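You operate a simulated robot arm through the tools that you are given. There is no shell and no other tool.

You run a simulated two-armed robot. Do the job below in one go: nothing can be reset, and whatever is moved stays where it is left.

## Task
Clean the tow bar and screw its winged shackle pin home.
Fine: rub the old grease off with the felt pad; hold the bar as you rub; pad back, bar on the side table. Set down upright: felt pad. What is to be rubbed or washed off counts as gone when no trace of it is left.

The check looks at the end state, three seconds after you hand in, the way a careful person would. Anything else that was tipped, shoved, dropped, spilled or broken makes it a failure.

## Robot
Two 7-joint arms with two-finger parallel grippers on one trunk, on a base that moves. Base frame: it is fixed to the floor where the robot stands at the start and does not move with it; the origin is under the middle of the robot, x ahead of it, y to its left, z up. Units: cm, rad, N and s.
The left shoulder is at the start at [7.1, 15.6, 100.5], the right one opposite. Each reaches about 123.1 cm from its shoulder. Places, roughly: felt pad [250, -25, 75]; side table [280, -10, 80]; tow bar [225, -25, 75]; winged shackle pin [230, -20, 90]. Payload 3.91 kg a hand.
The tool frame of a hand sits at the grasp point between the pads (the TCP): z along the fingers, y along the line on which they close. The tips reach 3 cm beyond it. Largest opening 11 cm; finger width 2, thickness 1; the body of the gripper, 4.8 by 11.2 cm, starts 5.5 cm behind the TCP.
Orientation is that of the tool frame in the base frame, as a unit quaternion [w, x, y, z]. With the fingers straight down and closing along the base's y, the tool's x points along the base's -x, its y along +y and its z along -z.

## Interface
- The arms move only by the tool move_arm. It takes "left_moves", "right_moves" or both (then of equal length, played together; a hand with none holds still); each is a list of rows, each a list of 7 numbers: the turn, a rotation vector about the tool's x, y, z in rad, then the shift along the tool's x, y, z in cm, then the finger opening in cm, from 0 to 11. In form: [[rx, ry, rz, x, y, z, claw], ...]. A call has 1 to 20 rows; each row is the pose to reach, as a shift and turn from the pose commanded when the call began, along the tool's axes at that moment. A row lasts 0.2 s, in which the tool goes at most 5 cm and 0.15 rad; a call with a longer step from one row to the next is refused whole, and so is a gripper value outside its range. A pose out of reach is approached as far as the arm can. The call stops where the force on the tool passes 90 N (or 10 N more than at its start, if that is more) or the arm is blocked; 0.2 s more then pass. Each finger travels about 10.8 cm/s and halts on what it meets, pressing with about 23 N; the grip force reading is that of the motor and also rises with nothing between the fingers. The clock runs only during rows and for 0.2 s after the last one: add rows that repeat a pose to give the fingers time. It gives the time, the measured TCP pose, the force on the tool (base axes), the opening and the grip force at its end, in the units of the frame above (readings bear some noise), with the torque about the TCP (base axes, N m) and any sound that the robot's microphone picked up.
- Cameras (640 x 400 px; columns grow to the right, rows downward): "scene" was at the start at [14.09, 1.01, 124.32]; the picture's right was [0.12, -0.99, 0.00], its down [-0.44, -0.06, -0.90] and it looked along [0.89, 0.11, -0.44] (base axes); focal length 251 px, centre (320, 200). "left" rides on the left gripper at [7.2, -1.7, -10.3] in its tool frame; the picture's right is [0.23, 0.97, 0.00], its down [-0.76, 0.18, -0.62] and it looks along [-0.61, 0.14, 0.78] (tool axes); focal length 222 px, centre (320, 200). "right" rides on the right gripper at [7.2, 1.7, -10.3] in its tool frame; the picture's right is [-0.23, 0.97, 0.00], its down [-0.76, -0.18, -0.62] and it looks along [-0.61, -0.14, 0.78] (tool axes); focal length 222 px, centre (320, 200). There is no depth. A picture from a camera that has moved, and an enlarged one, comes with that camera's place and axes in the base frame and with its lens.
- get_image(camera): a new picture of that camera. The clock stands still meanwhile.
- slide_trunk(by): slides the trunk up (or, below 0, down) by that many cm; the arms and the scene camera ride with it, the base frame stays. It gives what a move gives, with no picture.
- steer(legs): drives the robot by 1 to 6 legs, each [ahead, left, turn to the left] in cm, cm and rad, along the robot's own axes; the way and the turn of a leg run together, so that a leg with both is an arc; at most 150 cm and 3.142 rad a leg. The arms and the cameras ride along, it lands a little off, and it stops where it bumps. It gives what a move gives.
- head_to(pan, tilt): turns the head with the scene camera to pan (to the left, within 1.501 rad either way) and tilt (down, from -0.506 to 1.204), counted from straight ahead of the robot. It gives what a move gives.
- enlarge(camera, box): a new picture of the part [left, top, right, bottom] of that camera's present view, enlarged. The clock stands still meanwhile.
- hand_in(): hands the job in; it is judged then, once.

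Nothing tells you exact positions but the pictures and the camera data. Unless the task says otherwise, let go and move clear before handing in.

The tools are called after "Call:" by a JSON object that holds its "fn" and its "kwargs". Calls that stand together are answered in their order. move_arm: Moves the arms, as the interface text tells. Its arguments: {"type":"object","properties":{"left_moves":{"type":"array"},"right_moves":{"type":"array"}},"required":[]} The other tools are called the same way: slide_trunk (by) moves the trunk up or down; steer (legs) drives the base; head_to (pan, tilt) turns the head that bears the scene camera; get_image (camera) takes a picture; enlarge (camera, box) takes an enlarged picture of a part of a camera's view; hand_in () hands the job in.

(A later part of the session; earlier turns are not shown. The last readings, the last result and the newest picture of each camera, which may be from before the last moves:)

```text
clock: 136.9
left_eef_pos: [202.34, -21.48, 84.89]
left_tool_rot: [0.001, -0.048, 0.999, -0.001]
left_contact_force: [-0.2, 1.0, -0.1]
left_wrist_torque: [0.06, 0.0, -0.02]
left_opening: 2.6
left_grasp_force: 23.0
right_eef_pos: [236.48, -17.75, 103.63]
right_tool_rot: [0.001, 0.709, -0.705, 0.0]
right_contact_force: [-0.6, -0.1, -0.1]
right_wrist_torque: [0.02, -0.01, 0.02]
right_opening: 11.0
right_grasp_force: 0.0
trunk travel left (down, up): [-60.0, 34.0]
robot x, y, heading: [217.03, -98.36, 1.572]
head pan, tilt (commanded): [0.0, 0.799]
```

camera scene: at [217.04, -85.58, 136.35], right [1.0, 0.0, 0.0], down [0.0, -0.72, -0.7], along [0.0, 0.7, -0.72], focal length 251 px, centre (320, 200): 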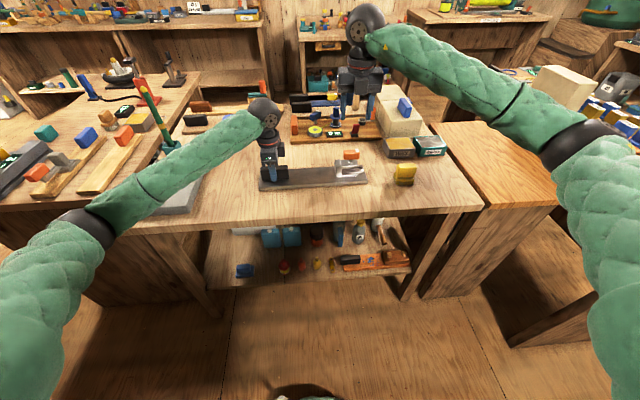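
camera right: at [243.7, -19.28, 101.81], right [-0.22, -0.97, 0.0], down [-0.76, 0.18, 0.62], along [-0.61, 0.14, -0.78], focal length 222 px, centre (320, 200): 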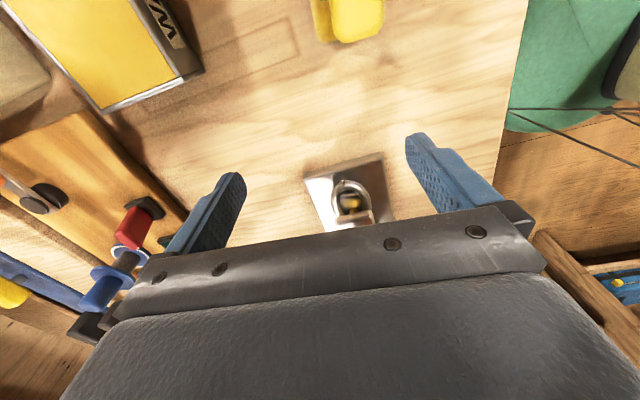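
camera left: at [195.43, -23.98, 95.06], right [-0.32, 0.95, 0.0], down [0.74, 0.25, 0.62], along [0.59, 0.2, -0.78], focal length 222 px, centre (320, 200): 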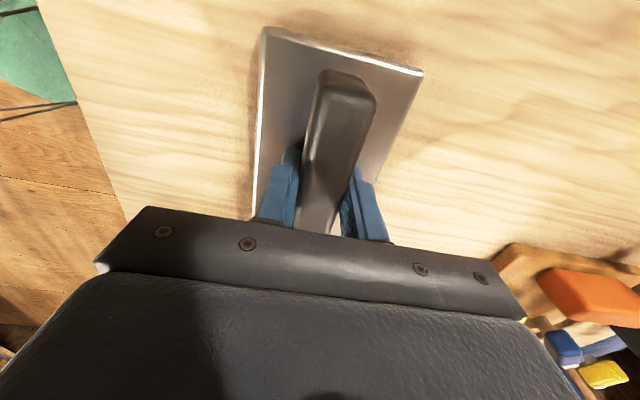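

Call:
{"fn": "move_arm", "kwargs": {"right_moves": [[0, 0, 0, 4, 2, 0, 11], [0, -0.1, 0, 8, 4, 1, 11], [0, -0.24, 0, 11, 6.5, 3, 11], [0, -0.38, 0, 11.25, 8.5, 6, 11], [0, -0.52, 0, 11.25, 10, 9, 11], [0, -0.65, 0, 11.25, 10, 11.5, 11], [0, -0.75, 0, 11.25, 10, 12.5, 11], [0, -0.75, 0, 11.25, 10, 12.5, 11]]}}

Call:
{"fn": "get_image", "kwargs": {"camera": "right"}}

Call:
{"fn": "get_image", "kwargs": {"camera": "scene"}}

```text
clock: 138.7
left_eef_pos: [202.27, -21.59, 84.95]
left_tool_rot: [0.001, -0.048, 0.999, -0.001]
left_contact_force: [-0.1, -0.5, 0.0]
left_wrist_torque: [0.05, 0.2, 0.02]
left_opening: 2.6
left_grasp_force: 23.3
right_eef_pos: [226.44, -28.83, 91.15]
right_tool_rot: [-0.258, 0.659, -0.657, -0.26]
right_contact_force: [-0.3, 0.4, 0.1]
right_wrist_torque: [-0.03, 0.0, 0.01]
right_opening: 10.97
right_grasp_force: 0.1
trunk travel left (down, up): [-60.0, 34.0]
robot x, y, heading: [216.78, -98.61, 1.57]
head pan, tilt (commanded): [0.0, 0.799]
```

```text
taken
camera right: at [224.72, -41.2, 93.73], right [-0.97, 0.16, 0.16], down [0.18, 0.13, 0.97], along [0.14, 0.98, -0.16], focal length 222 px, centre (320, 200)
```

right: 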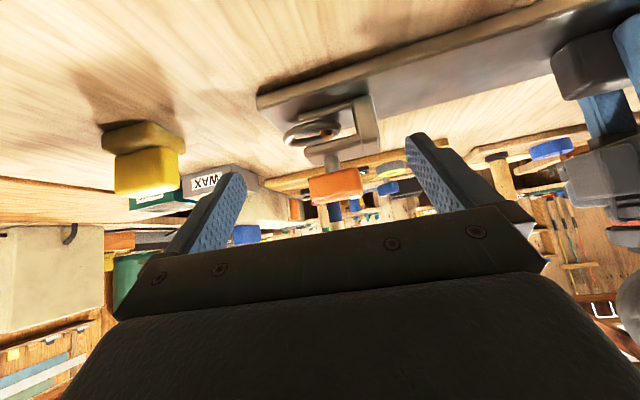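

```text
taken
camera scene: at [217.02, -85.53, 136.34], right [1.0, 0.0, 0.0], down [0.0, -0.72, -0.7], along [0.0, 0.7, -0.72], focal length 251 px, centre (320, 200)
```

scene: 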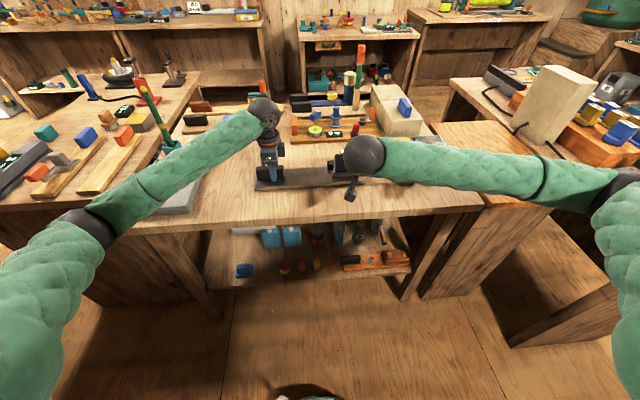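

Excellent near-horizontal (upside-down) view. Enlarging the bracket.

Call:
{"fn": "enlarge", "kwargs": {"camera": "right", "box": [250, 70, 410, 220]}}

Call:
{"fn": "enlarge", "kwargs": {"camera": "right", "box": [280, 90, 390, 170]}}

```text
2.67 times, centred on (330, 145) of right
camera zoom: at [224.72, -41.2, 93.73], right [-0.97, 0.16, 0.16], down [0.18, 0.13, 0.97], along [0.14, 0.98, -0.16], focal length 592 px, centre (293, 347)
```

zoom: 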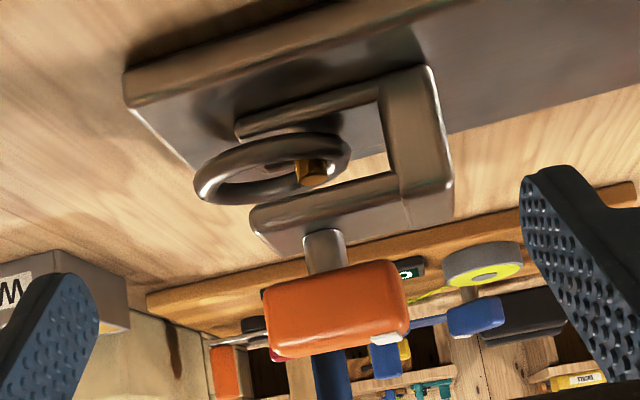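

```text
5.00 times, centred on (335, 130) of right
camera zoom: at [224.72, -41.2, 93.73], right [-0.97, 0.16, 0.16], down [0.18, 0.13, 0.97], along [0.14, 0.98, -0.16], focal length 1111 px, centre (245, 550)
```

zoom: 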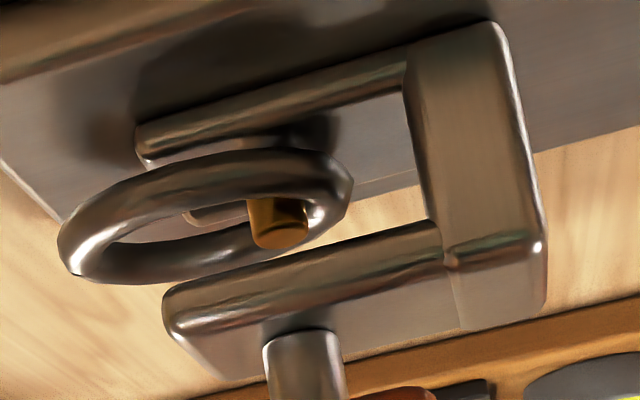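

Call:
{"fn": "enlarge", "kwargs": {"camera": "right", "box": [315, 115, 365, 150]}}

```text
11.43 times, centred on (340, 132) of right
camera zoom: at [224.72, -41.2, 93.73], right [-0.97, 0.16, 0.16], down [0.18, 0.13, 0.97], along [0.14, 0.98, -0.16], focal length 2538 px, centre (91, 971)
```

zoom: 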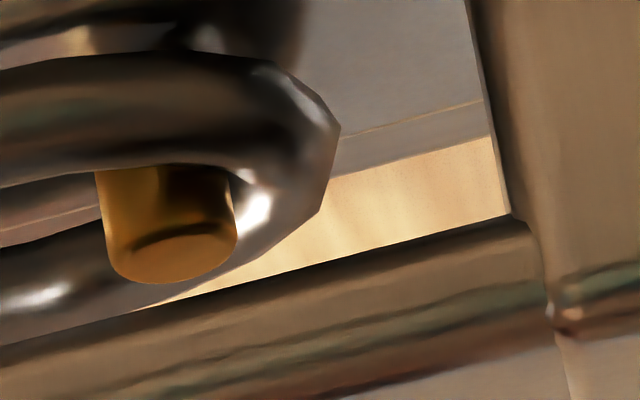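

The wing's axis line shows a brass bolt standing inside the ring's eye, apart from the top flange: it looks like the wing drives a brass bolt downward, and the wing met a firm stop after ~3.07 rad. I'll look from another angle to see whether the bolt reaches the lower flange.

Call:
{"fn": "move_arm", "kwargs": {"right_moves": [[-0.09, 0, -0.095, -0.17, -0.87, 1.0, 11], [-0.177, 0, -0.19, -0.35, -1.74, 2.0, 11], [-0.266, 0, -0.285, -0.52, -2.6, 3.0, 11], [-0.354, 0, -0.38, -0.7, -3.5, 4.1, 11], [-0.443, 0, -0.4756, -0.87, -4.36, 5.12, 11], [-0.443, 0, -0.4756, -0.87, -4.36, 5.12, 11]]}}

Call:
{"fn": "get_image", "kwargs": {"camera": "right"}}

```text
clock: 140.1
left_eef_pos: [202.18, -21.45, 85.0]
left_tool_rot: [0.001, -0.047, 0.999, -0.002]
left_contact_force: [-1.1, -0.2, -0.2]
left_wrist_torque: [0.02, 0.17, 0.03]
left_opening: 2.58
left_grasp_force: 23.5
right_eef_pos: [230.81, -24.71, 88.09]
right_tool_rot: [-0.162, 0.834, -0.411, -0.33]
right_contact_force: [0.9, 0.8, -0.9]
right_wrist_torque: [0.0, 0.01, -0.01]
right_opening: 11.02
right_grasp_force: 0.1
trunk travel left (down, up): [-60.0, 34.0]
robot x, y, heading: [217.22, -98.31, 1.569]
head pan, tilt (commanded): [0.0, 0.799]
```

```text
taken
camera right: at [236.94, -35.5, 90.58], right [-0.87, -0.46, 0.16], down [0.06, 0.21, 0.98], along [-0.48, 0.86, -0.16], focal length 222 px, centre (320, 200)
```

right: 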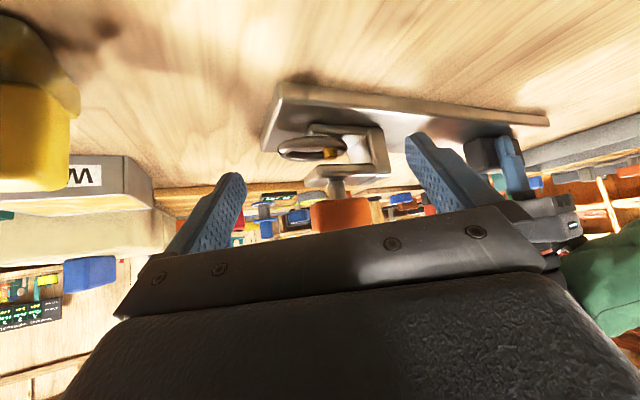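

Call:
{"fn": "enlarge", "kwargs": {"camera": "right", "box": [260, 90, 400, 230]}}

Call:
{"fn": "enlarge", "kwargs": {"camera": "right", "box": [280, 110, 400, 200]}}

Call:
{"fn": "enlarge", "kwargs": {"camera": "right", "box": [300, 130, 360, 175]}}

```text
2.86 times, centred on (330, 160) of right
camera zoom: at [236.94, -35.5, 90.58], right [-0.87, -0.46, 0.16], down [0.06, 0.21, 0.98], along [-0.48, 0.86, -0.16], focal length 635 px, centre (291, 314)
```

zoom: 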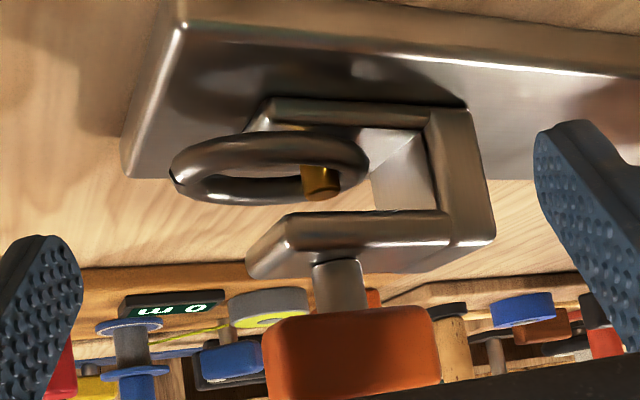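

```text
4.44 times, centred on (340, 155) of right
camera zoom: at [236.94, -35.5, 90.58], right [-0.87, -0.46, 0.16], down [0.06, 0.21, 0.98], along [-0.48, 0.86, -0.16], focal length 987 px, centre (231, 400)
```

zoom: 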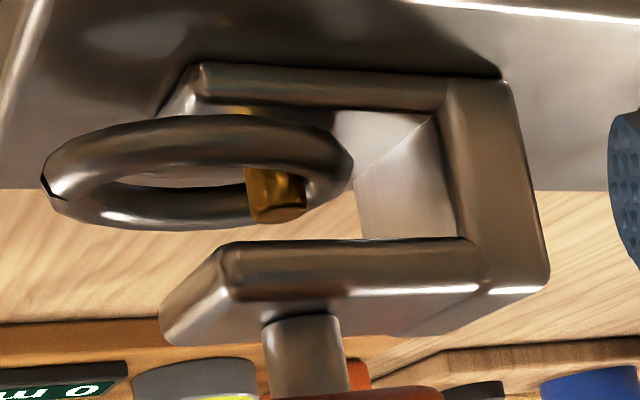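

```text
8.89 times, centred on (330, 152) of right
camera zoom: at [236.94, -35.5, 90.58], right [-0.87, -0.46, 0.16], down [0.06, 0.21, 0.98], along [-0.48, 0.86, -0.16], focal length 1974 px, centre (231, 622)
```

zoom: 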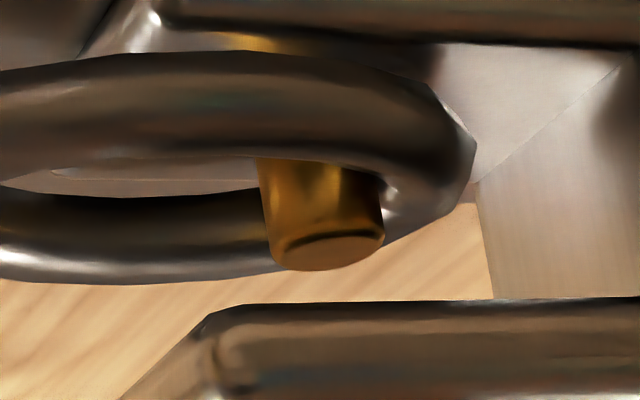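

The brass bolt passes through the ring with its upper end free, and the wing seems to be at a stop. I'll go back above the wing and test whether it really is tight.

Call:
{"fn": "move_arm", "kwargs": {"right_moves": [[0, 0, 0, -2.4, 0, -2.55, 11], [0, 0, 0, -5.2, 0, -5.5, 10], [0, 0, 0, -8.0, 0, -8.6, 8], [0, 0, 0, -9.57, 0, -10.2, 6], [0.0519, 0.0255, 0.1312, -9.91, 0.01, -9.88, 6], [0.1038, 0.051, 0.2624, -10.25, 0.02, -9.57, 6], [0.1557, 0.0764, 0.3936, -10.58, 0.02, -9.25, 6], [0.2077, 0.1019, 0.5248, -10.92, 0.03, -8.94, 6], [0.2596, 0.1274, 0.6559, -11.26, 0.04, -8.62, 6], [0.3115, 0.1529, 0.7871, -11.6, 0.05, -8.31, 6], [0.3634, 0.1784, 0.9183, -11.93, 0.06, -7.99, 6], [0.4153, 0.2039, 1.0495, -12.27, 0.07, -7.68, 6], [0.4672, 0.2293, 1.1807, -12.61, 0.07, -7.36, 6], [0.5191, 0.2548, 1.3119, -12.95, 0.08, -7.04, 6], [0.571, 0.2803, 1.4431, -13.28, 0.09, -6.73, 6], [0.623, 0.3058, 1.5743, -13.62, 0.1, -6.41, 6], [0.6749, 0.3313, 1.7054, -13.96, 0.11, -6.1, 6], [0.7268, 0.3567, 1.8366, -14.3, 0.11, -5.78, 6], [0.7787, 0.3822, 1.9678, -14.63, 0.12, -5.47, 6], [0.8306, 0.4077, 2.099, -14.97, 0.13, -5.15, 6]]}}

Call:
{"fn": "get_image", "kwargs": {"camera": "right"}}

Call:
{"fn": "enlarge", "kwargs": {"camera": "right", "box": [260, 20, 380, 140]}}

```text
clock: 144.3
left_eef_pos: [202.34, -21.61, 84.98]
left_tool_rot: [0.001, -0.048, 0.999, -0.001]
left_contact_force: [0.7, 0.2, -0.3]
left_wrist_torque: [0.11, -0.04, -0.01]
left_opening: 2.6
left_grasp_force: 22.7
right_eef_pos: [226.24, -18.96, 101.97]
right_tool_rot: [-0.001, 0.001, 1.0, -0.003]
right_contact_force: [-0.2, 0.0, 0.4]
right_wrist_torque: [0.02, -0.01, -0.01]
right_opening: 6.01
right_grasp_force: 0.0
trunk travel left (down, up): [-60.0, 34.0]
robot x, y, heading: [217.28, -98.57, 1.57]
head pan, tilt (commanded): [0.0, 0.799]
```

```text
taken
camera right: at [218.87, -17.18, 112.27], right [0.23, 0.97, 0.0], down [0.76, -0.18, 0.62], along [0.61, -0.15, -0.78], focal length 222 px, centre (320, 200)
```

right: 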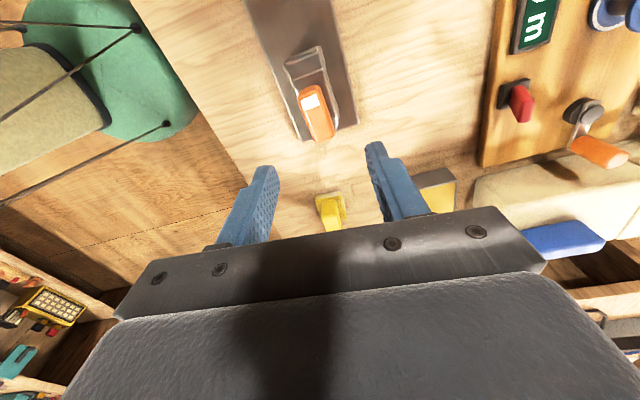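

```text
3.33 times, centred on (320, 80) of right
camera zoom: at [218.87, -17.18, 112.27], right [0.23, 0.97, 0.0], down [0.76, -0.18, 0.62], along [0.61, -0.15, -0.78], focal length 740 px, centre (320, 600)
```

zoom: 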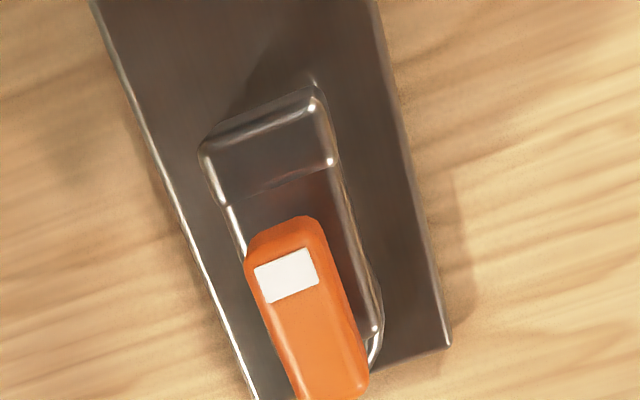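

The wing now lies exactly in line with the bar. I'll grip it aligned and test for further rotation gently.

Call:
{"fn": "move_arm", "kwargs": {"right_moves": [[0, 0, -0.1, 0.2, -0.1, 4, 6], [0, 0, -0.1, 0.3, -0.14, 8, 6], [0, 0, -0.1, 0.3, -0.14, 10.5, 6], [0, 0, -0.1, 0.3, -0.14, 11.8, 6], [0, 0, -0.1, 0.3, -0.14, 12.2, 6], [0, 0, -0.1, 0.3, -0.14, 12.2, 3], [0, 0, -0.1, 0.3, -0.14, 12.2, 0], [0, 0, -0.1, 0.3, -0.14, 12.2, 0], [0, 0, -0.1, 0.3, -0.14, 12.2, 0]]}}

Call:
{"fn": "move_arm", "kwargs": {"right_moves": [[0, 0, 0.05, 0, 0, 0, 0], [0, 0, 0.1, 0, 0, 0, 0], [0, 0, 0.15, 0, 0, 0, 0], [0, 0, 0.15, 0, 0, 0, 0]]}}

Call:
{"fn": "enlarge", "kwargs": {"camera": "scene", "box": [310, 120, 390, 200]}}

```text
clock: 146.3
left_eef_pos: [202.21, -21.56, 84.9]
left_tool_rot: [0.001, -0.048, 0.999, -0.002]
left_contact_force: [-1.3, 3.3, 0.0]
left_wrist_torque: [-0.09, -0.08, 0.51]
left_opening: 2.57
left_grasp_force: 23.3
right_eef_pos: [225.83, -19.12, 89.89]
right_tool_rot: [-0.001, -0.05, 0.999, -0.001]
right_contact_force: [1.0, -2.8, -0.8]
right_wrist_torque: [-0.02, -0.09, 0.05]
right_opening: 2.38
right_grasp_force: 23.1
trunk travel left (down, up): [-60.0, 34.0]
robot x, y, heading: [216.72, -98.71, 1.569]
head pan, tilt (commanded): [0.0, 0.799]
```

```text
clock: 147.3
left_eef_pos: [202.17, -21.55, 84.95]
left_tool_rot: [0.001, -0.048, 0.999, -0.002]
left_contact_force: [-1.2, 4.0, -0.1]
left_wrist_torque: [-0.07, -0.2, 0.25]
left_opening: 2.6
left_grasp_force: 22.9
right_eef_pos: [225.97, -19.16, 89.84]
right_tool_rot: [0.0, 0.026, 1.0, -0.001]
right_contact_force: [1.3, -4.0, -0.4]
right_wrist_torque: [-0.06, -0.02, 0.77]
right_opening: 2.64
right_grasp_force: 23.2
trunk travel left (down, up): [-60.0, 34.0]
robot x, y, heading: [217.15, -98.47, 1.568]
head pan, tilt (commanded): [0.0, 0.799]
```

```text
5.00 times, centred on (350, 160) of scene
camera zoom: at [217.02, -85.51, 136.34], right [1.0, 0.0, 0.0], down [0.0, -0.72, -0.7], along [0.0, 0.7, -0.72], focal length 1257 px, centre (170, 400)
```

zoom: 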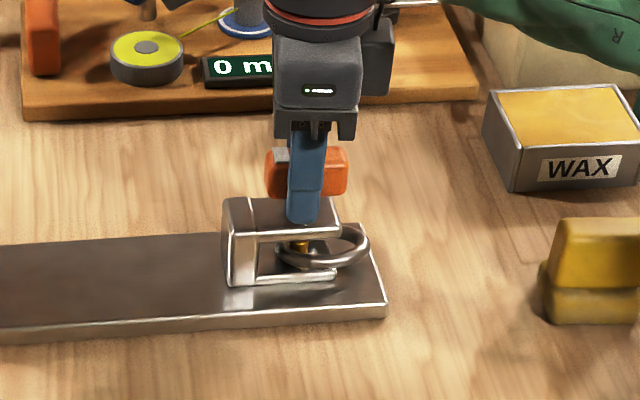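

The wing is firmly blocked clockwise (0.77 N·m after 0.15 rad, versus ~0.05 while turning freely). To learn how the bolt moves with the wing, I'll back it off slightly and watch the brass piece, then retighten.

Call:
{"fn": "move_arm", "kwargs": {"right_moves": [[0, 0, -0.13, 0, 0, 0, 0], [0, 0, -0.27, 0, 0, 0, 0], [0, 0, -0.41, 0, 0, 0, 0], [0, 0, -0.55, 0, 0, 0, 0], [0, 0, -0.69, 0, 0, 0, 0], [0, 0, -0.83, 0, 0, 0, 0], [0, 0, -0.95, 0, 0, 0, 0], [0, 0, -0.95, 0, 0, 0, 0]]}}

Call:
{"fn": "enlarge", "kwargs": {"camera": "scene", "box": [330, 140, 380, 175]}}

Call:
{"fn": "enlarge", "kwargs": {"camera": "scene", "box": [310, 120, 390, 200]}}

```text
clock: 149.1
left_eef_pos: [202.18, -21.57, 84.88]
left_tool_rot: [0.002, -0.049, 0.999, -0.002]
left_contact_force: [0.3, 3.9, 0.1]
left_wrist_torque: [-0.16, 0.41, 0.55]
left_opening: 2.59
left_grasp_force: 23.0
right_eef_pos: [225.99, -19.13, 89.87]
right_tool_rot: [0.001, -0.435, 0.901, 0.0]
right_contact_force: [-0.9, -2.1, -0.8]
right_wrist_torque: [0.02, 0.03, -0.01]
right_opening: 2.37
right_grasp_force: 23.1
trunk travel left (down, up): [-60.0, 34.0]
robot x, y, heading: [217.17, -98.25, 1.567]
head pan, tilt (commanded): [0.0, 0.799]
```

```text
11.43 times, centred on (355, 158) of scene
camera zoom: at [217.02, -85.51, 136.34], right [1.0, 0.0, 0.0], down [0.0, -0.72, -0.7], along [0.0, 0.7, -0.72], focal length 2872 px, centre (-80, 686)
```

zoom: 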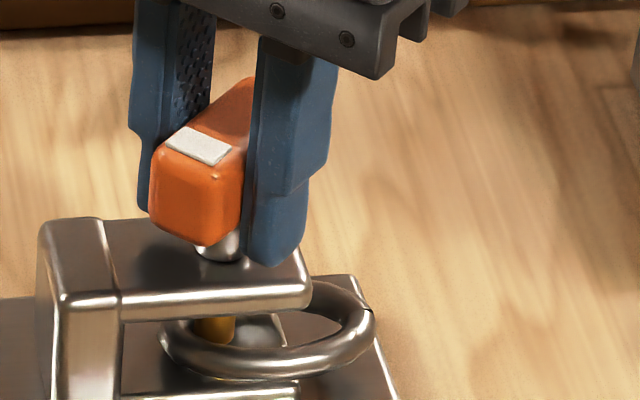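

```text
5.00 times, centred on (350, 160) of scene
camera zoom: at [217.02, -85.51, 136.34], right [1.0, 0.0, 0.0], down [0.0, -0.72, -0.7], along [0.0, 0.7, -0.72], focal length 1257 px, centre (170, 400)
```

zoom: 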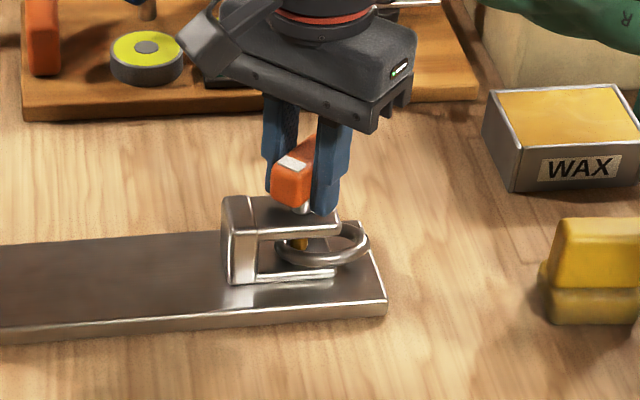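

Backing off raised the brass bolt, so clockwise drives it down and the stop is its home position. Screwing it fully back to the stop with a little extra torque.

Call:
{"fn": "move_arm", "kwargs": {"right_moves": [[0, 0, 0.13, 0, 0, 0, 0], [0, 0, 0.27, 0, 0, 0, 0], [0, 0, 0.41, 0, 0, 0, 0], [0, 0, 0.55, 0, 0, 0, 0], [0, 0, 0.69, 0, 0, 0, 0], [0, 0, 0.8, 0, 0, 0, 0], [0, 0, 0.88, 0, 0, 0, 0], [0, 0, 0.92, 0, 0, 0, 0], [0, 0, 0.96, 0, 0, 0, 0], [0, 0, 0.96, 0, 0, 0, 0]]}}

Call:
{"fn": "enlarge", "kwargs": {"camera": "scene", "box": [330, 140, 380, 175]}}

```text
clock: 151.3
left_eef_pos: [202.2, -21.44, 84.83]
left_tool_rot: [0.001, -0.048, 0.999, -0.001]
left_contact_force: [-7.5, 4.4, 0.5]
left_wrist_torque: [-0.08, -0.59, 0.51]
left_opening: 2.58
left_grasp_force: 23.6
right_eef_pos: [225.94, -19.09, 89.88]
right_tool_rot: [0.001, 0.032, 0.999, -0.002]
right_contact_force: [8.1, -5.1, -0.6]
right_wrist_torque: [-0.05, -0.56, 0.73]
right_opening: 2.67
right_grasp_force: 23.3
trunk travel left (down, up): [-60.0, 34.0]
robot x, y, heading: [217.16, -98.59, 1.566]
head pan, tilt (commanded): [0.0, 0.799]
```

```text
11.43 times, centred on (355, 158) of scene
camera zoom: at [217.02, -85.52, 136.34], right [1.0, 0.0, 0.0], down [0.0, -0.72, -0.7], along [0.0, 0.7, -0.72], focal length 2872 px, centre (-80, 686)
```

zoom: 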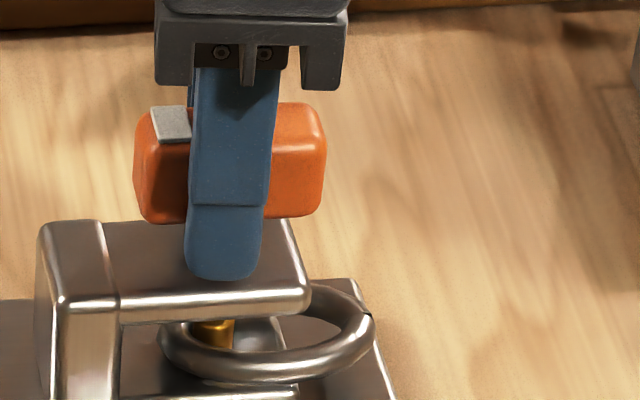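

The wing is hard against its stop again with the bolt down, so the pin is home. I'll release the wing, lift, and bring the right hand over the middle of the plate, turned so both hands can carry the bar.

Call:
{"fn": "move_arm", "kwargs": {"right_moves": [[0, 0, 0, 0, 0, 0, 3], [0, 0, 0, 0, 0, 0, 5], [0, 0, 0, 0, 0, 0, 5], [0, 0, 0, 0, 0, -3, 5], [0, 0, 0, 0, 0, -7, 5], [0, 0, 0, 0, 0, -11, 5], [0, 0, 0, 0, 0, -14, 5], [0, 0, 0, 0, 0, -14, 5]]}}

Call:
{"fn": "enlarge", "kwargs": {"camera": "scene", "box": [230, 120, 390, 200]}}

Call:
{"fn": "enlarge", "kwargs": {"camera": "right", "box": [260, 20, 380, 140]}}

```text
clock: 153.1
left_eef_pos: [202.26, -21.62, 84.79]
left_tool_rot: [0.001, -0.049, 0.999, -0.002]
left_contact_force: [-0.1, 0.1, 0.7]
left_wrist_torque: [-0.04, 0.53, -0.03]
left_opening: 2.57
left_grasp_force: 22.6
right_eef_pos: [225.77, -19.12, 103.96]
right_tool_rot: [0.001, 0.031, 1.0, 0.0]
right_contact_force: [0.5, -0.3, 0.2]
right_wrist_torque: [-0.01, 0.01, -0.02]
right_opening: 5.01
right_grasp_force: 0.1
trunk travel left (down, up): [-60.0, 34.0]
robot x, y, heading: [216.98, -98.8, 1.568]
head pan, tilt (commanded): [0.0, 0.799]
```

```text
4.00 times, centred on (310, 160) of scene
camera zoom: at [217.04, -85.48, 136.34], right [1.0, 0.0, 0.0], down [0.0, -0.72, -0.7], along [0.0, 0.7, -0.72], focal length 1005 px, centre (360, 360)
```

zoom: 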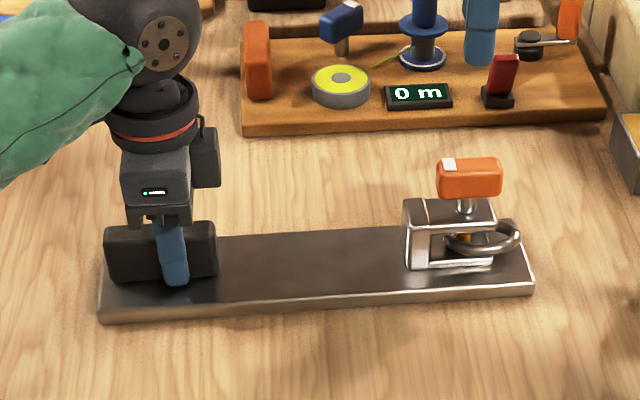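

```text
3.33 times, centred on (320, 80) of right
camera zoom: at [218.51, -16.98, 114.23], right [0.29, 0.96, 0.0], down [0.75, -0.22, 0.62], along [0.6, -0.18, -0.78], focal length 740 px, centre (320, 600)
```

zoom: 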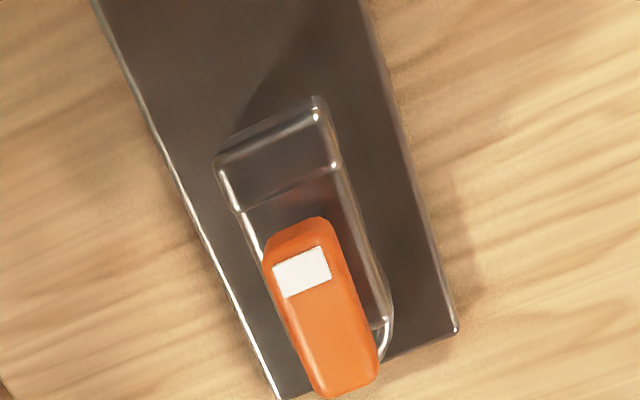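

The wing stays aligned at its stop. Now I'll rotate the right hand by half a turn while moving over the bar's middle.

Call:
{"fn": "move_arm", "kwargs": {"right_moves": [[0, 0, 0.149, 0.5, -0.08, 0, 7], [0, 0, 0.298, 1.0, -0.16, 0, 9], [0, 0, 0.447, 1.5, -0.25, 0, 11], [0, 0, 0.596, 2.0, -0.33, 0, 11], [0, 0, 0.745, 2.5, -0.41, 0, 11], [0, 0, 0.894, 3.0, -0.5, 0, 11], [0, 0, 1.043, 3.5, -0.58, 0, 11], [0, 0, 1.192, 4.0, -0.66, 0, 11], [0, 0, 1.341, 4.5, -0.75, 0, 11], [0, 0, 1.49, 5.0, -0.83, 0, 11], [0, 0, 1.639, 5.5, -0.9, 0, 11], [0, 0, 1.788, 6.0, -1.0, 0, 11], [0, 0, 1.937, 6.5, -1.08, 0, 11], [0, 0, 2.086, 7.0, -1.16, 0, 11], [0, 0, 2.235, 7.5, -1.25, 0, 11], [0, 0, 2.384, 8.0, -1.33, 0, 11], [0, 0, 2.533, 8.5, -1.41, 0, 11], [0, 0, 2.682, 9.0, -1.5, 0, 11], [0, 0, 2.831, 9.4, -1.58, 0, 11], [0, 0, 2.98, 9.7, -1.63, 0, 11]]}}

Call:
{"fn": "get_image", "kwargs": {"camera": "scene"}}

Call:
{"fn": "get_image", "kwargs": {"camera": "right"}}

```text
clock: 157.3
left_eef_pos: [202.22, -21.54, 84.89]
left_tool_rot: [0.002, -0.048, 0.999, -0.001]
left_contact_force: [0.2, 1.1, 0.6]
left_wrist_torque: [0.08, 0.09, 0.04]
left_opening: 2.58
left_grasp_force: 23.2
right_eef_pos: [216.2, -20.12, 103.87]
right_tool_rot: [0.002, 0.999, 0.049, 0.0]
right_contact_force: [-0.8, 0.2, -0.1]
right_wrist_torque: [0.03, -0.01, -0.03]
right_opening: 10.98
right_grasp_force: 0.1
trunk travel left (down, up): [-60.0, 34.0]
robot x, y, heading: [216.99, -98.92, 1.563]
head pan, tilt (commanded): [0.0, 0.799]
```

```text
taken
camera scene: at [217.01, -85.51, 136.34], right [1.0, 0.0, 0.0], down [0.0, -0.72, -0.7], along [0.0, 0.7, -0.72], focal length 251 px, centre (320, 200)
```

scene: 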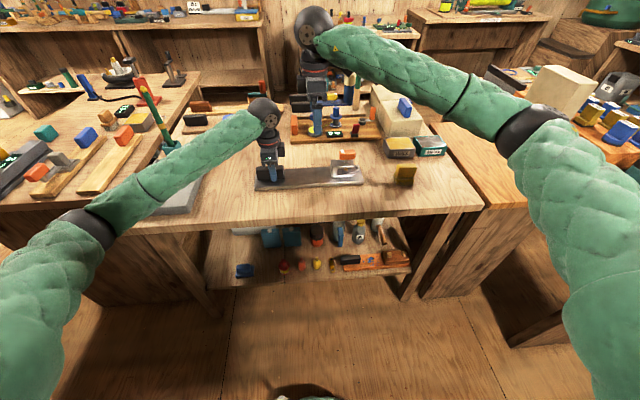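

```text
taken
camera right: at [223.39, -21.07, 114.14], right [-0.13, -0.99, 0.0], down [-0.78, 0.1, 0.62], along [-0.62, 0.08, -0.78], focal length 222 px, centre (320, 200)
```

right: 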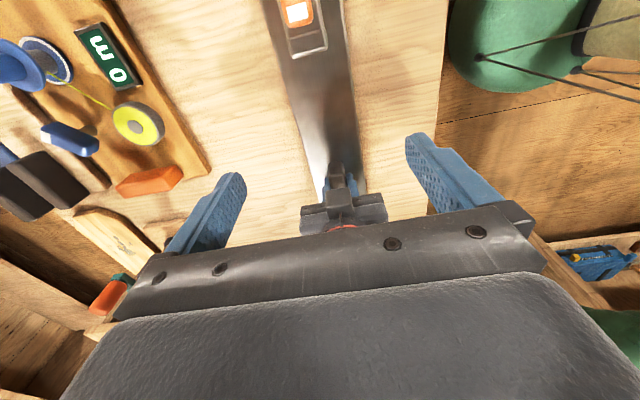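

Aligned with the bar. Descending the right hand astride the plate.

Call:
{"fn": "move_arm", "kwargs": {"right_moves": [[0, 0, 0, 0, 0, 4, 11], [0, 0, 0, 0, 0, 8, 11], [0, 0, 0, 0, 0, 12, 11], [0, 0, 0, 0, 0, 15, 11], [0, 0, 0, 0, 0, 17, 11], [0, 0, 0, 0, 0, 18, 11], [0, 0, 0, 0, 0, 18, 11]]}}

Call:
{"fn": "enlarge", "kwargs": {"camera": "scene", "box": [230, 90, 390, 200]}}

Call:
{"fn": "get_image", "kwargs": {"camera": "right"}}

```text
clock: 158.9
left_eef_pos: [202.3, -21.52, 84.88]
left_tool_rot: [0.001, -0.048, 0.999, -0.002]
left_contact_force: [-0.4, 0.5, -0.2]
left_wrist_torque: [0.06, 0.02, 0.05]
left_opening: 2.59
left_grasp_force: 22.7
right_eef_pos: [216.11, -20.12, 85.69]
right_tool_rot: [0.001, 0.999, 0.05, 0.0]
right_contact_force: [-0.1, 0.5, 0.3]
right_wrist_torque: [0.0, 0.02, 0.01]
right_opening: 11.0
right_grasp_force: 0.0
trunk travel left (down, up): [-60.0, 34.0]
robot x, y, heading: [217.14, -98.58, 1.56]
head pan, tilt (commanded): [0.0, 0.799]
```

```text
3.64 times, centred on (310, 145) of scene
camera zoom: at [217.02, -85.52, 136.34], right [1.0, 0.0, 0.0], down [0.0, -0.72, -0.7], along [0.0, 0.7, -0.72], focal length 914 px, centre (356, 400)
```

zoom: 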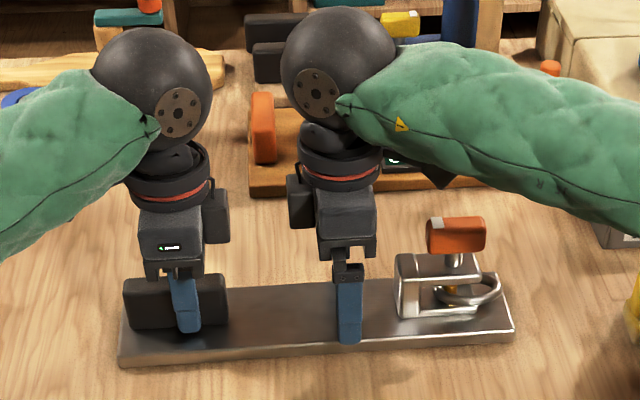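

```text
taken
camera right: at [223.42, -20.94, 96.03], right [-0.13, -0.99, 0.0], down [-0.78, 0.1, 0.62], along [-0.62, 0.08, -0.78], focal length 222 px, centre (320, 200)
```

right: 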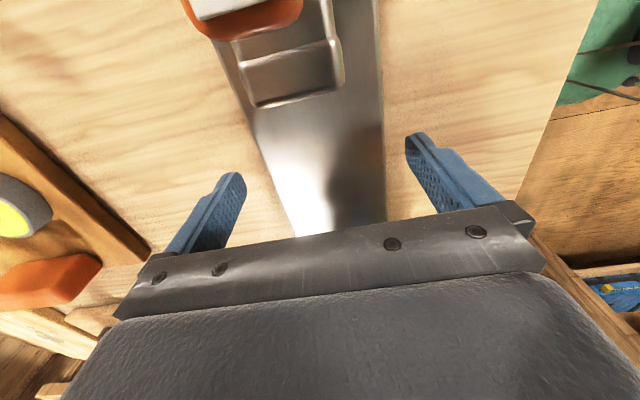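

Call:
{"fn": "move_arm", "kwargs": {"right_moves": [[0, 0, 0, 0, 0, 1, 11], [0, 0, 0, 0, 0, 1.7, 11], [0, 0, 0, 0, 0, 2.2, 11], [0, 0, 0, 0, 0, 2.5, 11], [0, 0, 0, 0, 0, 2.5, 11]]}}

Call:
{"fn": "enlarge", "kwargs": {"camera": "scene", "box": [280, 150, 360, 200]}}

```text
clock: 160.1
left_eef_pos: [202.28, -21.5, 84.87]
left_tool_rot: [0.001, -0.049, 0.999, -0.001]
left_contact_force: [-0.8, -0.1, -0.5]
left_wrist_torque: [0.05, 0.06, 0.03]
left_opening: 2.6
left_grasp_force: 23.3
right_eef_pos: [216.03, -20.18, 83.25]
right_tool_rot: [0.001, 0.999, 0.051, 0.0]
right_contact_force: [-0.1, 0.4, 0.3]
right_wrist_torque: [0.0, 0.02, 0.01]
right_opening: 11.01
right_grasp_force: 0.0
trunk travel left (down, up): [-60.0, 34.0]
robot x, y, heading: [216.93, -98.09, 1.571]
head pan, tilt (commanded): [0.0, 0.799]
```

```text
8.00 times, centred on (320, 175) of scene
camera zoom: at [217.01, -85.52, 136.34], right [1.0, 0.0, 0.0], down [0.0, -0.72, -0.7], along [0.0, 0.7, -0.72], focal length 2011 px, centre (320, 400)
```

zoom: 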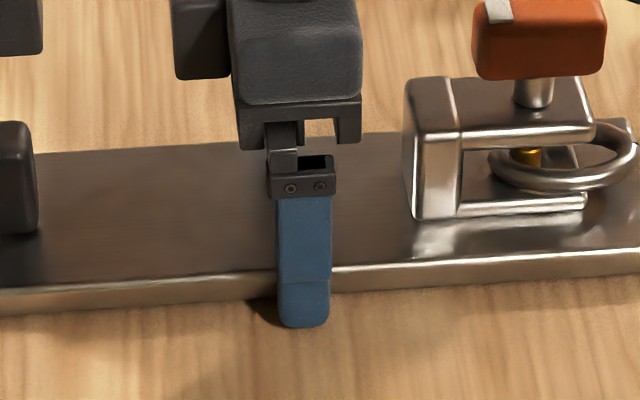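

Call:
{"fn": "move_arm", "kwargs": {"right_moves": [[0, 0, 0, 0, 0, 0.15, 11], [0, 0, 0, 0, 0, 0.3, 11], [0, 0, 0, 0, 0, 0.3, 10], [0, 0, 0, 0, 0, 0.3, 8.5], [0, 0, 0, 0, 0, 0.3, 7], [0, 0, 0, 0, 0, 0.3, 5], [0, 0, 0, 0, 0, 0.3, 5]]}}

Call:
{"fn": "enlarge", "kwargs": {"camera": "scene", "box": [230, 90, 390, 200]}}

```text
clock: 161.7
left_eef_pos: [202.27, -21.56, 84.86]
left_tool_rot: [0.001, -0.048, 0.999, -0.002]
left_contact_force: [-0.2, 2.0, -0.2]
left_wrist_torque: [0.07, 0.13, 0.19]
left_opening: 2.59
left_grasp_force: 23.3
right_eef_pos: [215.98, -20.31, 83.13]
right_tool_rot: [0.002, 0.999, 0.052, 0.0]
right_contact_force: [0.1, -1.5, 0.2]
right_wrist_torque: [-0.05, -0.01, 0.03]
right_opening: 8.99
right_grasp_force: 22.8
trunk travel left (down, up): [-60.0, 34.0]
robot x, y, heading: [217.09, -98.32, 1.563]
head pan, tilt (commanded): [0.0, 0.799]
```

```text
3.64 times, centred on (310, 145) of scene
camera zoom: at [217.01, -85.51, 136.34], right [1.0, 0.0, 0.0], down [0.0, -0.72, -0.7], along [0.0, 0.7, -0.72], focal length 914 px, centre (356, 400)
```

zoom: 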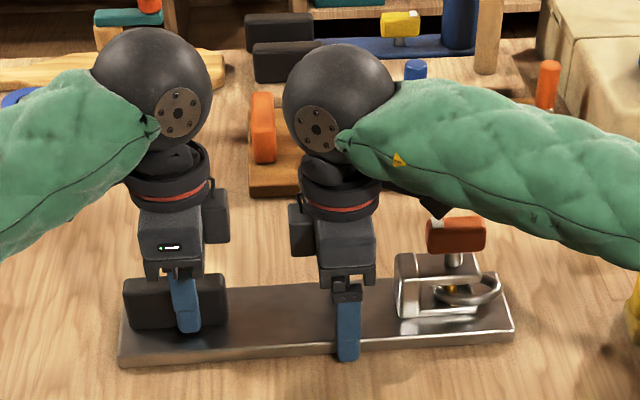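

Both hands grip the bar (plate width 9 cm). Lifting a little with both to feel the weight.

Call:
{"fn": "move_arm", "kwargs": {"left_moves": [[0, 0, 0, 0, 0, -0.5, 0], [0, 0, 0, 0, 0, -1.2, 0], [0, 0, 0, 0, 0, -2, 0], [0, 0, 0, 0, 0, -2, 0]], "right_moves": [[0, 0, 0, 0, 0, -0.5, 4], [0, 0, 0, 0, 0, -1.2, 4], [0, 0, 0, 0, 0, -2, 4], [0, 0, 0, 0, 0, -2, 4]]}}

Call:
{"fn": "enlarge", "kwargs": {"camera": "scene", "box": [230, 90, 390, 200]}}

```text
clock: 162.7
left_eef_pos: [202.26, -21.48, 86.69]
left_tool_rot: [0.0, -0.048, 0.999, -0.002]
left_contact_force: [-5.0, -2.9, 4.7]
left_wrist_torque: [0.14, -0.5, 0.01]
left_opening: 2.58
left_grasp_force: 22.5
right_eef_pos: [216.16, -20.12, 84.93]
right_tool_rot: [0.0, 0.999, 0.05, 0.002]
right_contact_force: [5.8, 3.8, -9.9]
right_wrist_torque: [-0.11, -0.2, -0.4]
right_opening: 8.97
right_grasp_force: 22.8
trunk travel left (down, up): [-60.0, 34.0]
robot x, y, heading: [217.05, -98.36, 1.566]
head pan, tilt (commanded): [0.0, 0.799]
```

```text
3.64 times, centred on (310, 145) of scene
camera zoom: at [217.02, -85.49, 136.34], right [1.0, 0.0, 0.0], down [0.0, -0.72, -0.7], along [0.0, 0.7, -0.72], focal length 914 px, centre (356, 400)
```

zoom: 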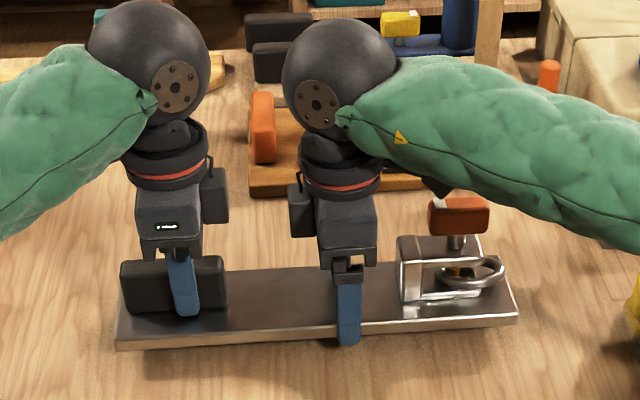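

The bar lifts cleanly (about 0.5 kg). I'll raise it with the trunk so both hands stay rigid relative to each other.

Call:
{"fn": "slide_trunk", "kwargs": {"by": 16}}

Call:
{"fn": "get_image", "kwargs": {"camera": "scene"}}

```text
clock: 164.5
left_eef_pos: [202.36, -21.41, 102.7]
left_tool_rot: [0.0, -0.049, 0.999, -0.002]
left_contact_force: [-13.1, -4.0, 7.3]
left_wrist_torque: [0.02, -0.3, -0.09]
left_opening: 2.6
left_grasp_force: 23.5
right_eef_pos: [216.17, -20.15, 101.0]
right_tool_rot: [0.001, 0.999, 0.05, 0.002]
right_contact_force: [12.9, 3.1, -11.0]
right_wrist_torque: [-0.01, -0.54, -0.19]
right_opening: 8.99
right_grasp_force: 23.4
trunk travel left (down, up): [-76.0, 18.0]
robot x, y, heading: [216.93, -98.32, 1.563]
head pan, tilt (commanded): [0.0, 0.799]
```

```text
taken
camera scene: at [217.01, -85.46, 152.32], right [1.0, 0.0, 0.0], down [0.0, -0.72, -0.7], along [0.0, 0.7, -0.72], focal length 251 px, centre (320, 200)
```

scene: 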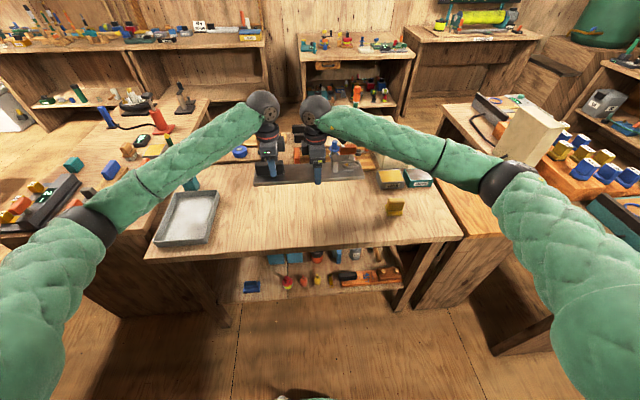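

Steady. Now I'll strafe the base right to stand in front of the side table.

Call:
{"fn": "steer", "kwargs": {"legs": [[2, -28, 0], [2, -27, 0]]}}

Call:
{"fn": "get_image", "kwargs": {"camera": "scene"}}

```text
clock: 167.9
left_eef_pos: [257.02, -17.84, 102.77]
left_tool_rot: [0.001, -0.046, 0.999, -0.003]
left_contact_force: [-11.6, -0.9, -1.1]
left_wrist_torque: [-0.11, 0.46, 0.08]
left_opening: 2.59
left_grasp_force: 22.9
right_eef_pos: [270.74, -16.32, 101.01]
right_tool_rot: [0.001, 0.999, 0.05, 0.0]
right_contact_force: [12.5, 1.3, -2.5]
right_wrist_torque: [0.11, -0.07, -0.08]
right_opening: 8.98
right_grasp_force: 22.4
trunk travel left (down, up): [-76.0, 18.0]
robot x, y, heading: [271.65, -94.44, 1.562]
head pan, tilt (commanded): [0.0, 0.799]
```

```text
taken
camera scene: at [271.55, -81.81, 152.34], right [1.0, -0.01, 0.0], down [0.0, -0.72, -0.7], along [0.0, 0.7, -0.72], focal length 251 px, centre (320, 200)
```

scene: 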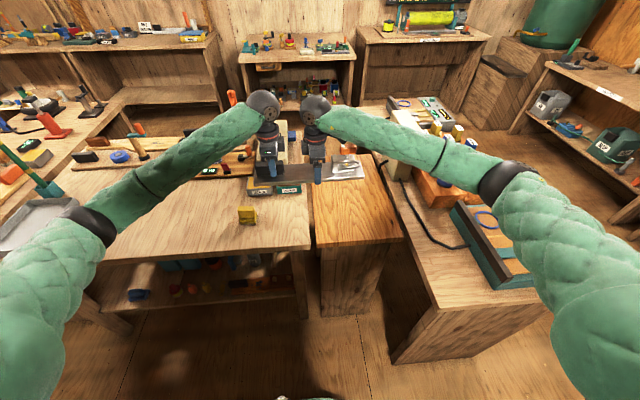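

The bar is over the side table area; the pad is still in place. I'll measure the side table more closely.

Call:
{"fn": "enlarge", "kwargs": {"camera": "scene", "box": [230, 130, 430, 260]}}

Call:
{"fn": "get_image", "kwargs": {"camera": "right"}}

Call:
{"fn": "get_image", "kwargs": {"camera": "left"}}

```text
3.08 times, centred on (330, 195) of scene
camera zoom: at [271.55, -81.81, 152.34], right [1.0, -0.01, 0.0], down [0.0, -0.72, -0.7], along [0.0, 0.7, -0.72], focal length 773 px, centre (289, 215)
```

zoom: 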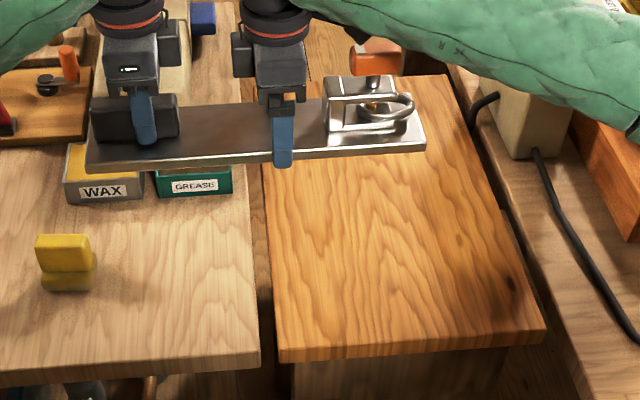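

```text
taken
camera right: at [278.08, -17.4, 111.25], right [-0.13, -0.99, 0.0], down [-0.78, 0.1, 0.62], along [-0.62, 0.08, -0.78], focal length 222 px, centre (320, 200)
```

right: 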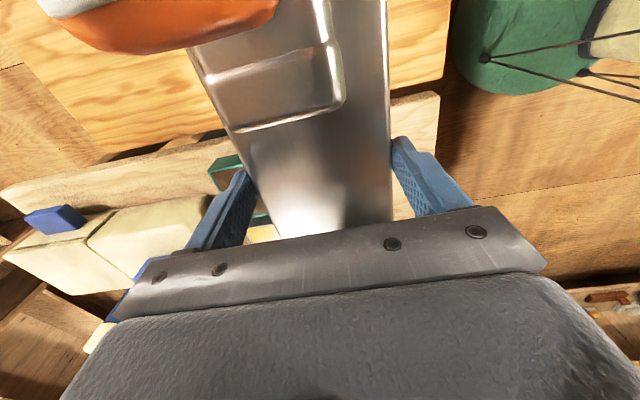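

```text
taken
camera left: at [250.02, -20.16, 112.91], right [-0.32, 0.95, 0.0], down [0.74, 0.25, 0.62], along [0.59, 0.2, -0.78], focal length 222 px, centre (320, 200)
```

left: 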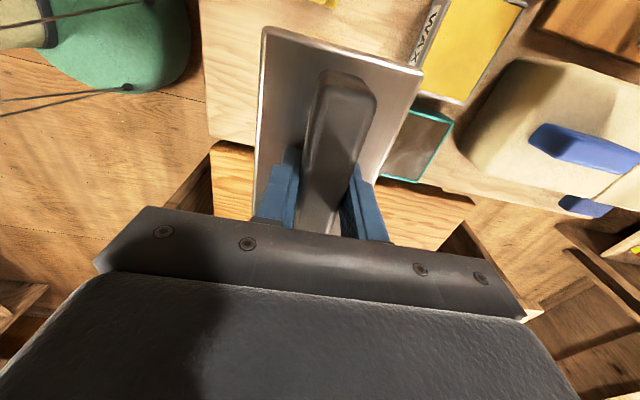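

The side table is about 31×50 cm, turned ~0.08 rad, centre ≈(284,-5.5), top z≈78. I'll swing the bar a quarter turn with both hands moving in step, first half.

Call:
{"fn": "move_arm", "kwargs": {"left_moves": [[0, 0, -0.1102, -1.123, -0.734, 0, 0], [0, 0, -0.2204, -2.409, -1.454, 0, 0], [0, 0, -0.3306, -3.858, -2.132, 0, 0], [0, 0, -0.4408, -5.463, -2.753, 0, 0], [0, 0, -0.551, -7.219, -3.3, 0, 0], [0, 0, -0.6612, -9.115, -3.758, 0, 0], [0, 0, -0.7714, -11.141, -4.109, 0, 0]], "right_moves": [[0, 0, -0.1102, 1.015, -0.768, 0, 4], [0, 0, -0.2204, 2.029, -1.537, 0, 4], [0, 0, -0.3306, 3.044, -2.305, 0, 4], [0, 0, -0.4408, 4.058, -3.073, 0, 4], [0, 0, -0.551, 5.073, -3.842, 0, 4], [0, 0, -0.6612, 6.088, -4.61, 0, 4], [0, 0, -0.7714, 7.102, -5.378, 0, 4]]}}

Call:
{"fn": "get_image", "kwargs": {"camera": "scene"}}

```text
clock: 169.6
left_eef_pos: [268.46, -20.83, 103.05]
left_tool_rot: [-0.001, -0.42, 0.908, -0.003]
left_contact_force: [-13.7, -6.1, -3.3]
left_wrist_torque: [-0.28, 0.5, 0.52]
left_opening: 2.6
left_grasp_force: 23.1
right_eef_pos: [277.28, -10.38, 100.93]
right_tool_rot: [0.001, 0.907, 0.422, 0.0]
right_contact_force: [13.1, 5.4, -1.3]
right_wrist_torque: [-0.18, 0.04, 0.29]
right_opening: 8.97
right_grasp_force: 22.9
trunk travel left (down, up): [-76.0, 18.0]
robot x, y, heading: [271.46, -94.71, 1.564]
head pan, tilt (commanded): [0.0, 0.799]
```

```text
taken
camera scene: at [271.58, -81.78, 152.34], right [1.0, -0.01, 0.0], down [0.0, -0.72, -0.7], along [0.0, 0.7, -0.72], focal length 251 px, centre (320, 200)
```

scene: 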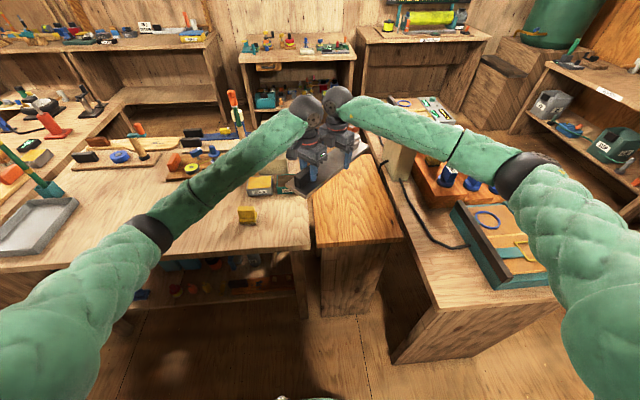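

Working well. Second half of the swing.

Call:
{"fn": "move_arm", "kwargs": {"left_moves": [[0, 0, -0.1102, -1.376, -1.661, 0, 0], [0, 0, -0.2204, -2.917, -3.303, 0, 0], [0, 0, -0.3306, -4.621, -4.906, 0, 0], [0, 0, -0.4408, -6.483, -6.451, 0, 0], [0, 0, -0.551, -8.494, -7.92, 0, 0], [0, 0, -0.6612, -10.647, -9.3, 0, 0], [0, 0, -0.7714, -12.929, -10.575, 0, 0]], "right_moves": [[0, 0, -0.1102, 1.263, 0.157, 0, 4], [0, 0, -0.2204, 2.526, 0.313, 0, 4], [0, 0, -0.3306, 3.789, 0.47, 0, 4], [0, 0, -0.4408, 5.052, 0.626, 0, 4], [0, 0, -0.551, 6.315, 0.783, 0, 4], [0, 0, -0.6612, 7.578, 0.94, 0, 4], [0, 0, -0.7714, 8.841, 1.096, 0, 4]]}}

Call:
{"fn": "get_image", "kwargs": {"camera": "scene"}}

Call:
{"fn": "enlarge", "kwargs": {"camera": "scene", "box": [250, 80, 450, 260]}}

```text
clock: 171.2
left_eef_pos: [284.9, -17.86, 102.79]
left_tool_rot: [0.001, 0.73, -0.683, 0.001]
left_contact_force: [4.2, -0.7, -0.4]
left_wrist_torque: [-0.12, 0.03, 0.24]
left_opening: 2.59
left_grasp_force: 23.3
right_eef_pos: [283.83, -4.28, 100.94]
right_tool_rot: [0.0, 0.681, 0.732, -0.002]
right_contact_force: [-3.6, 2.4, -3.5]
right_wrist_torque: [0.01, -0.1, -0.74]
right_opening: 8.98
right_grasp_force: 22.4
trunk travel left (down, up): [-76.0, 18.0]
robot x, y, heading: [271.71, -94.96, 1.561]
head pan, tilt (commanded): [0.0, 0.799]
```

```text
taken
camera scene: at [271.61, -81.76, 152.33], right [1.0, -0.01, 0.0], down [0.0, -0.72, -0.7], along [0.0, 0.7, -0.72], focal length 251 px, centre (320, 200)
```

scene: 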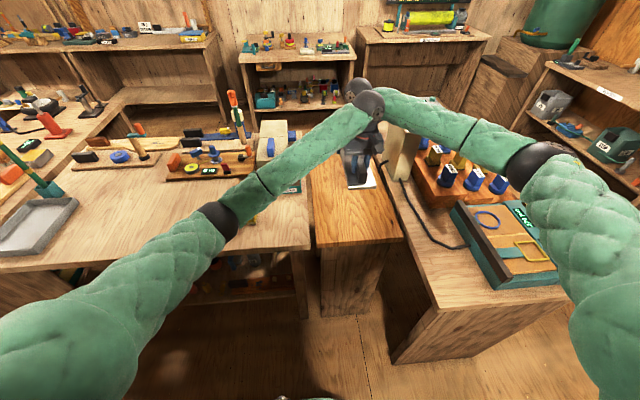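

```text
2.22 times, centred on (350, 170) of scene
camera zoom: at [271.61, -81.76, 152.33], right [1.0, -0.01, 0.0], down [0.0, -0.72, -0.7], along [0.0, 0.7, -0.72], focal length 558 px, centre (253, 267)
```

zoom: 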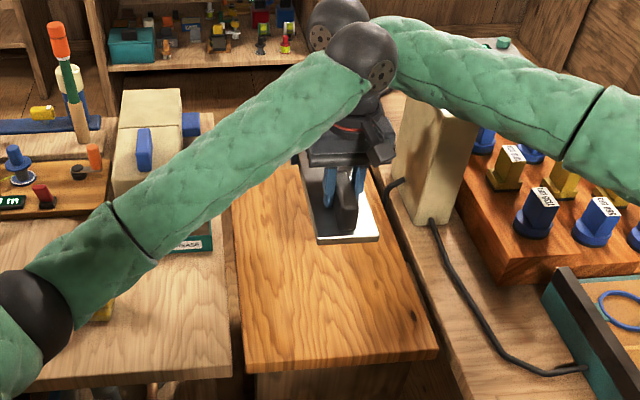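

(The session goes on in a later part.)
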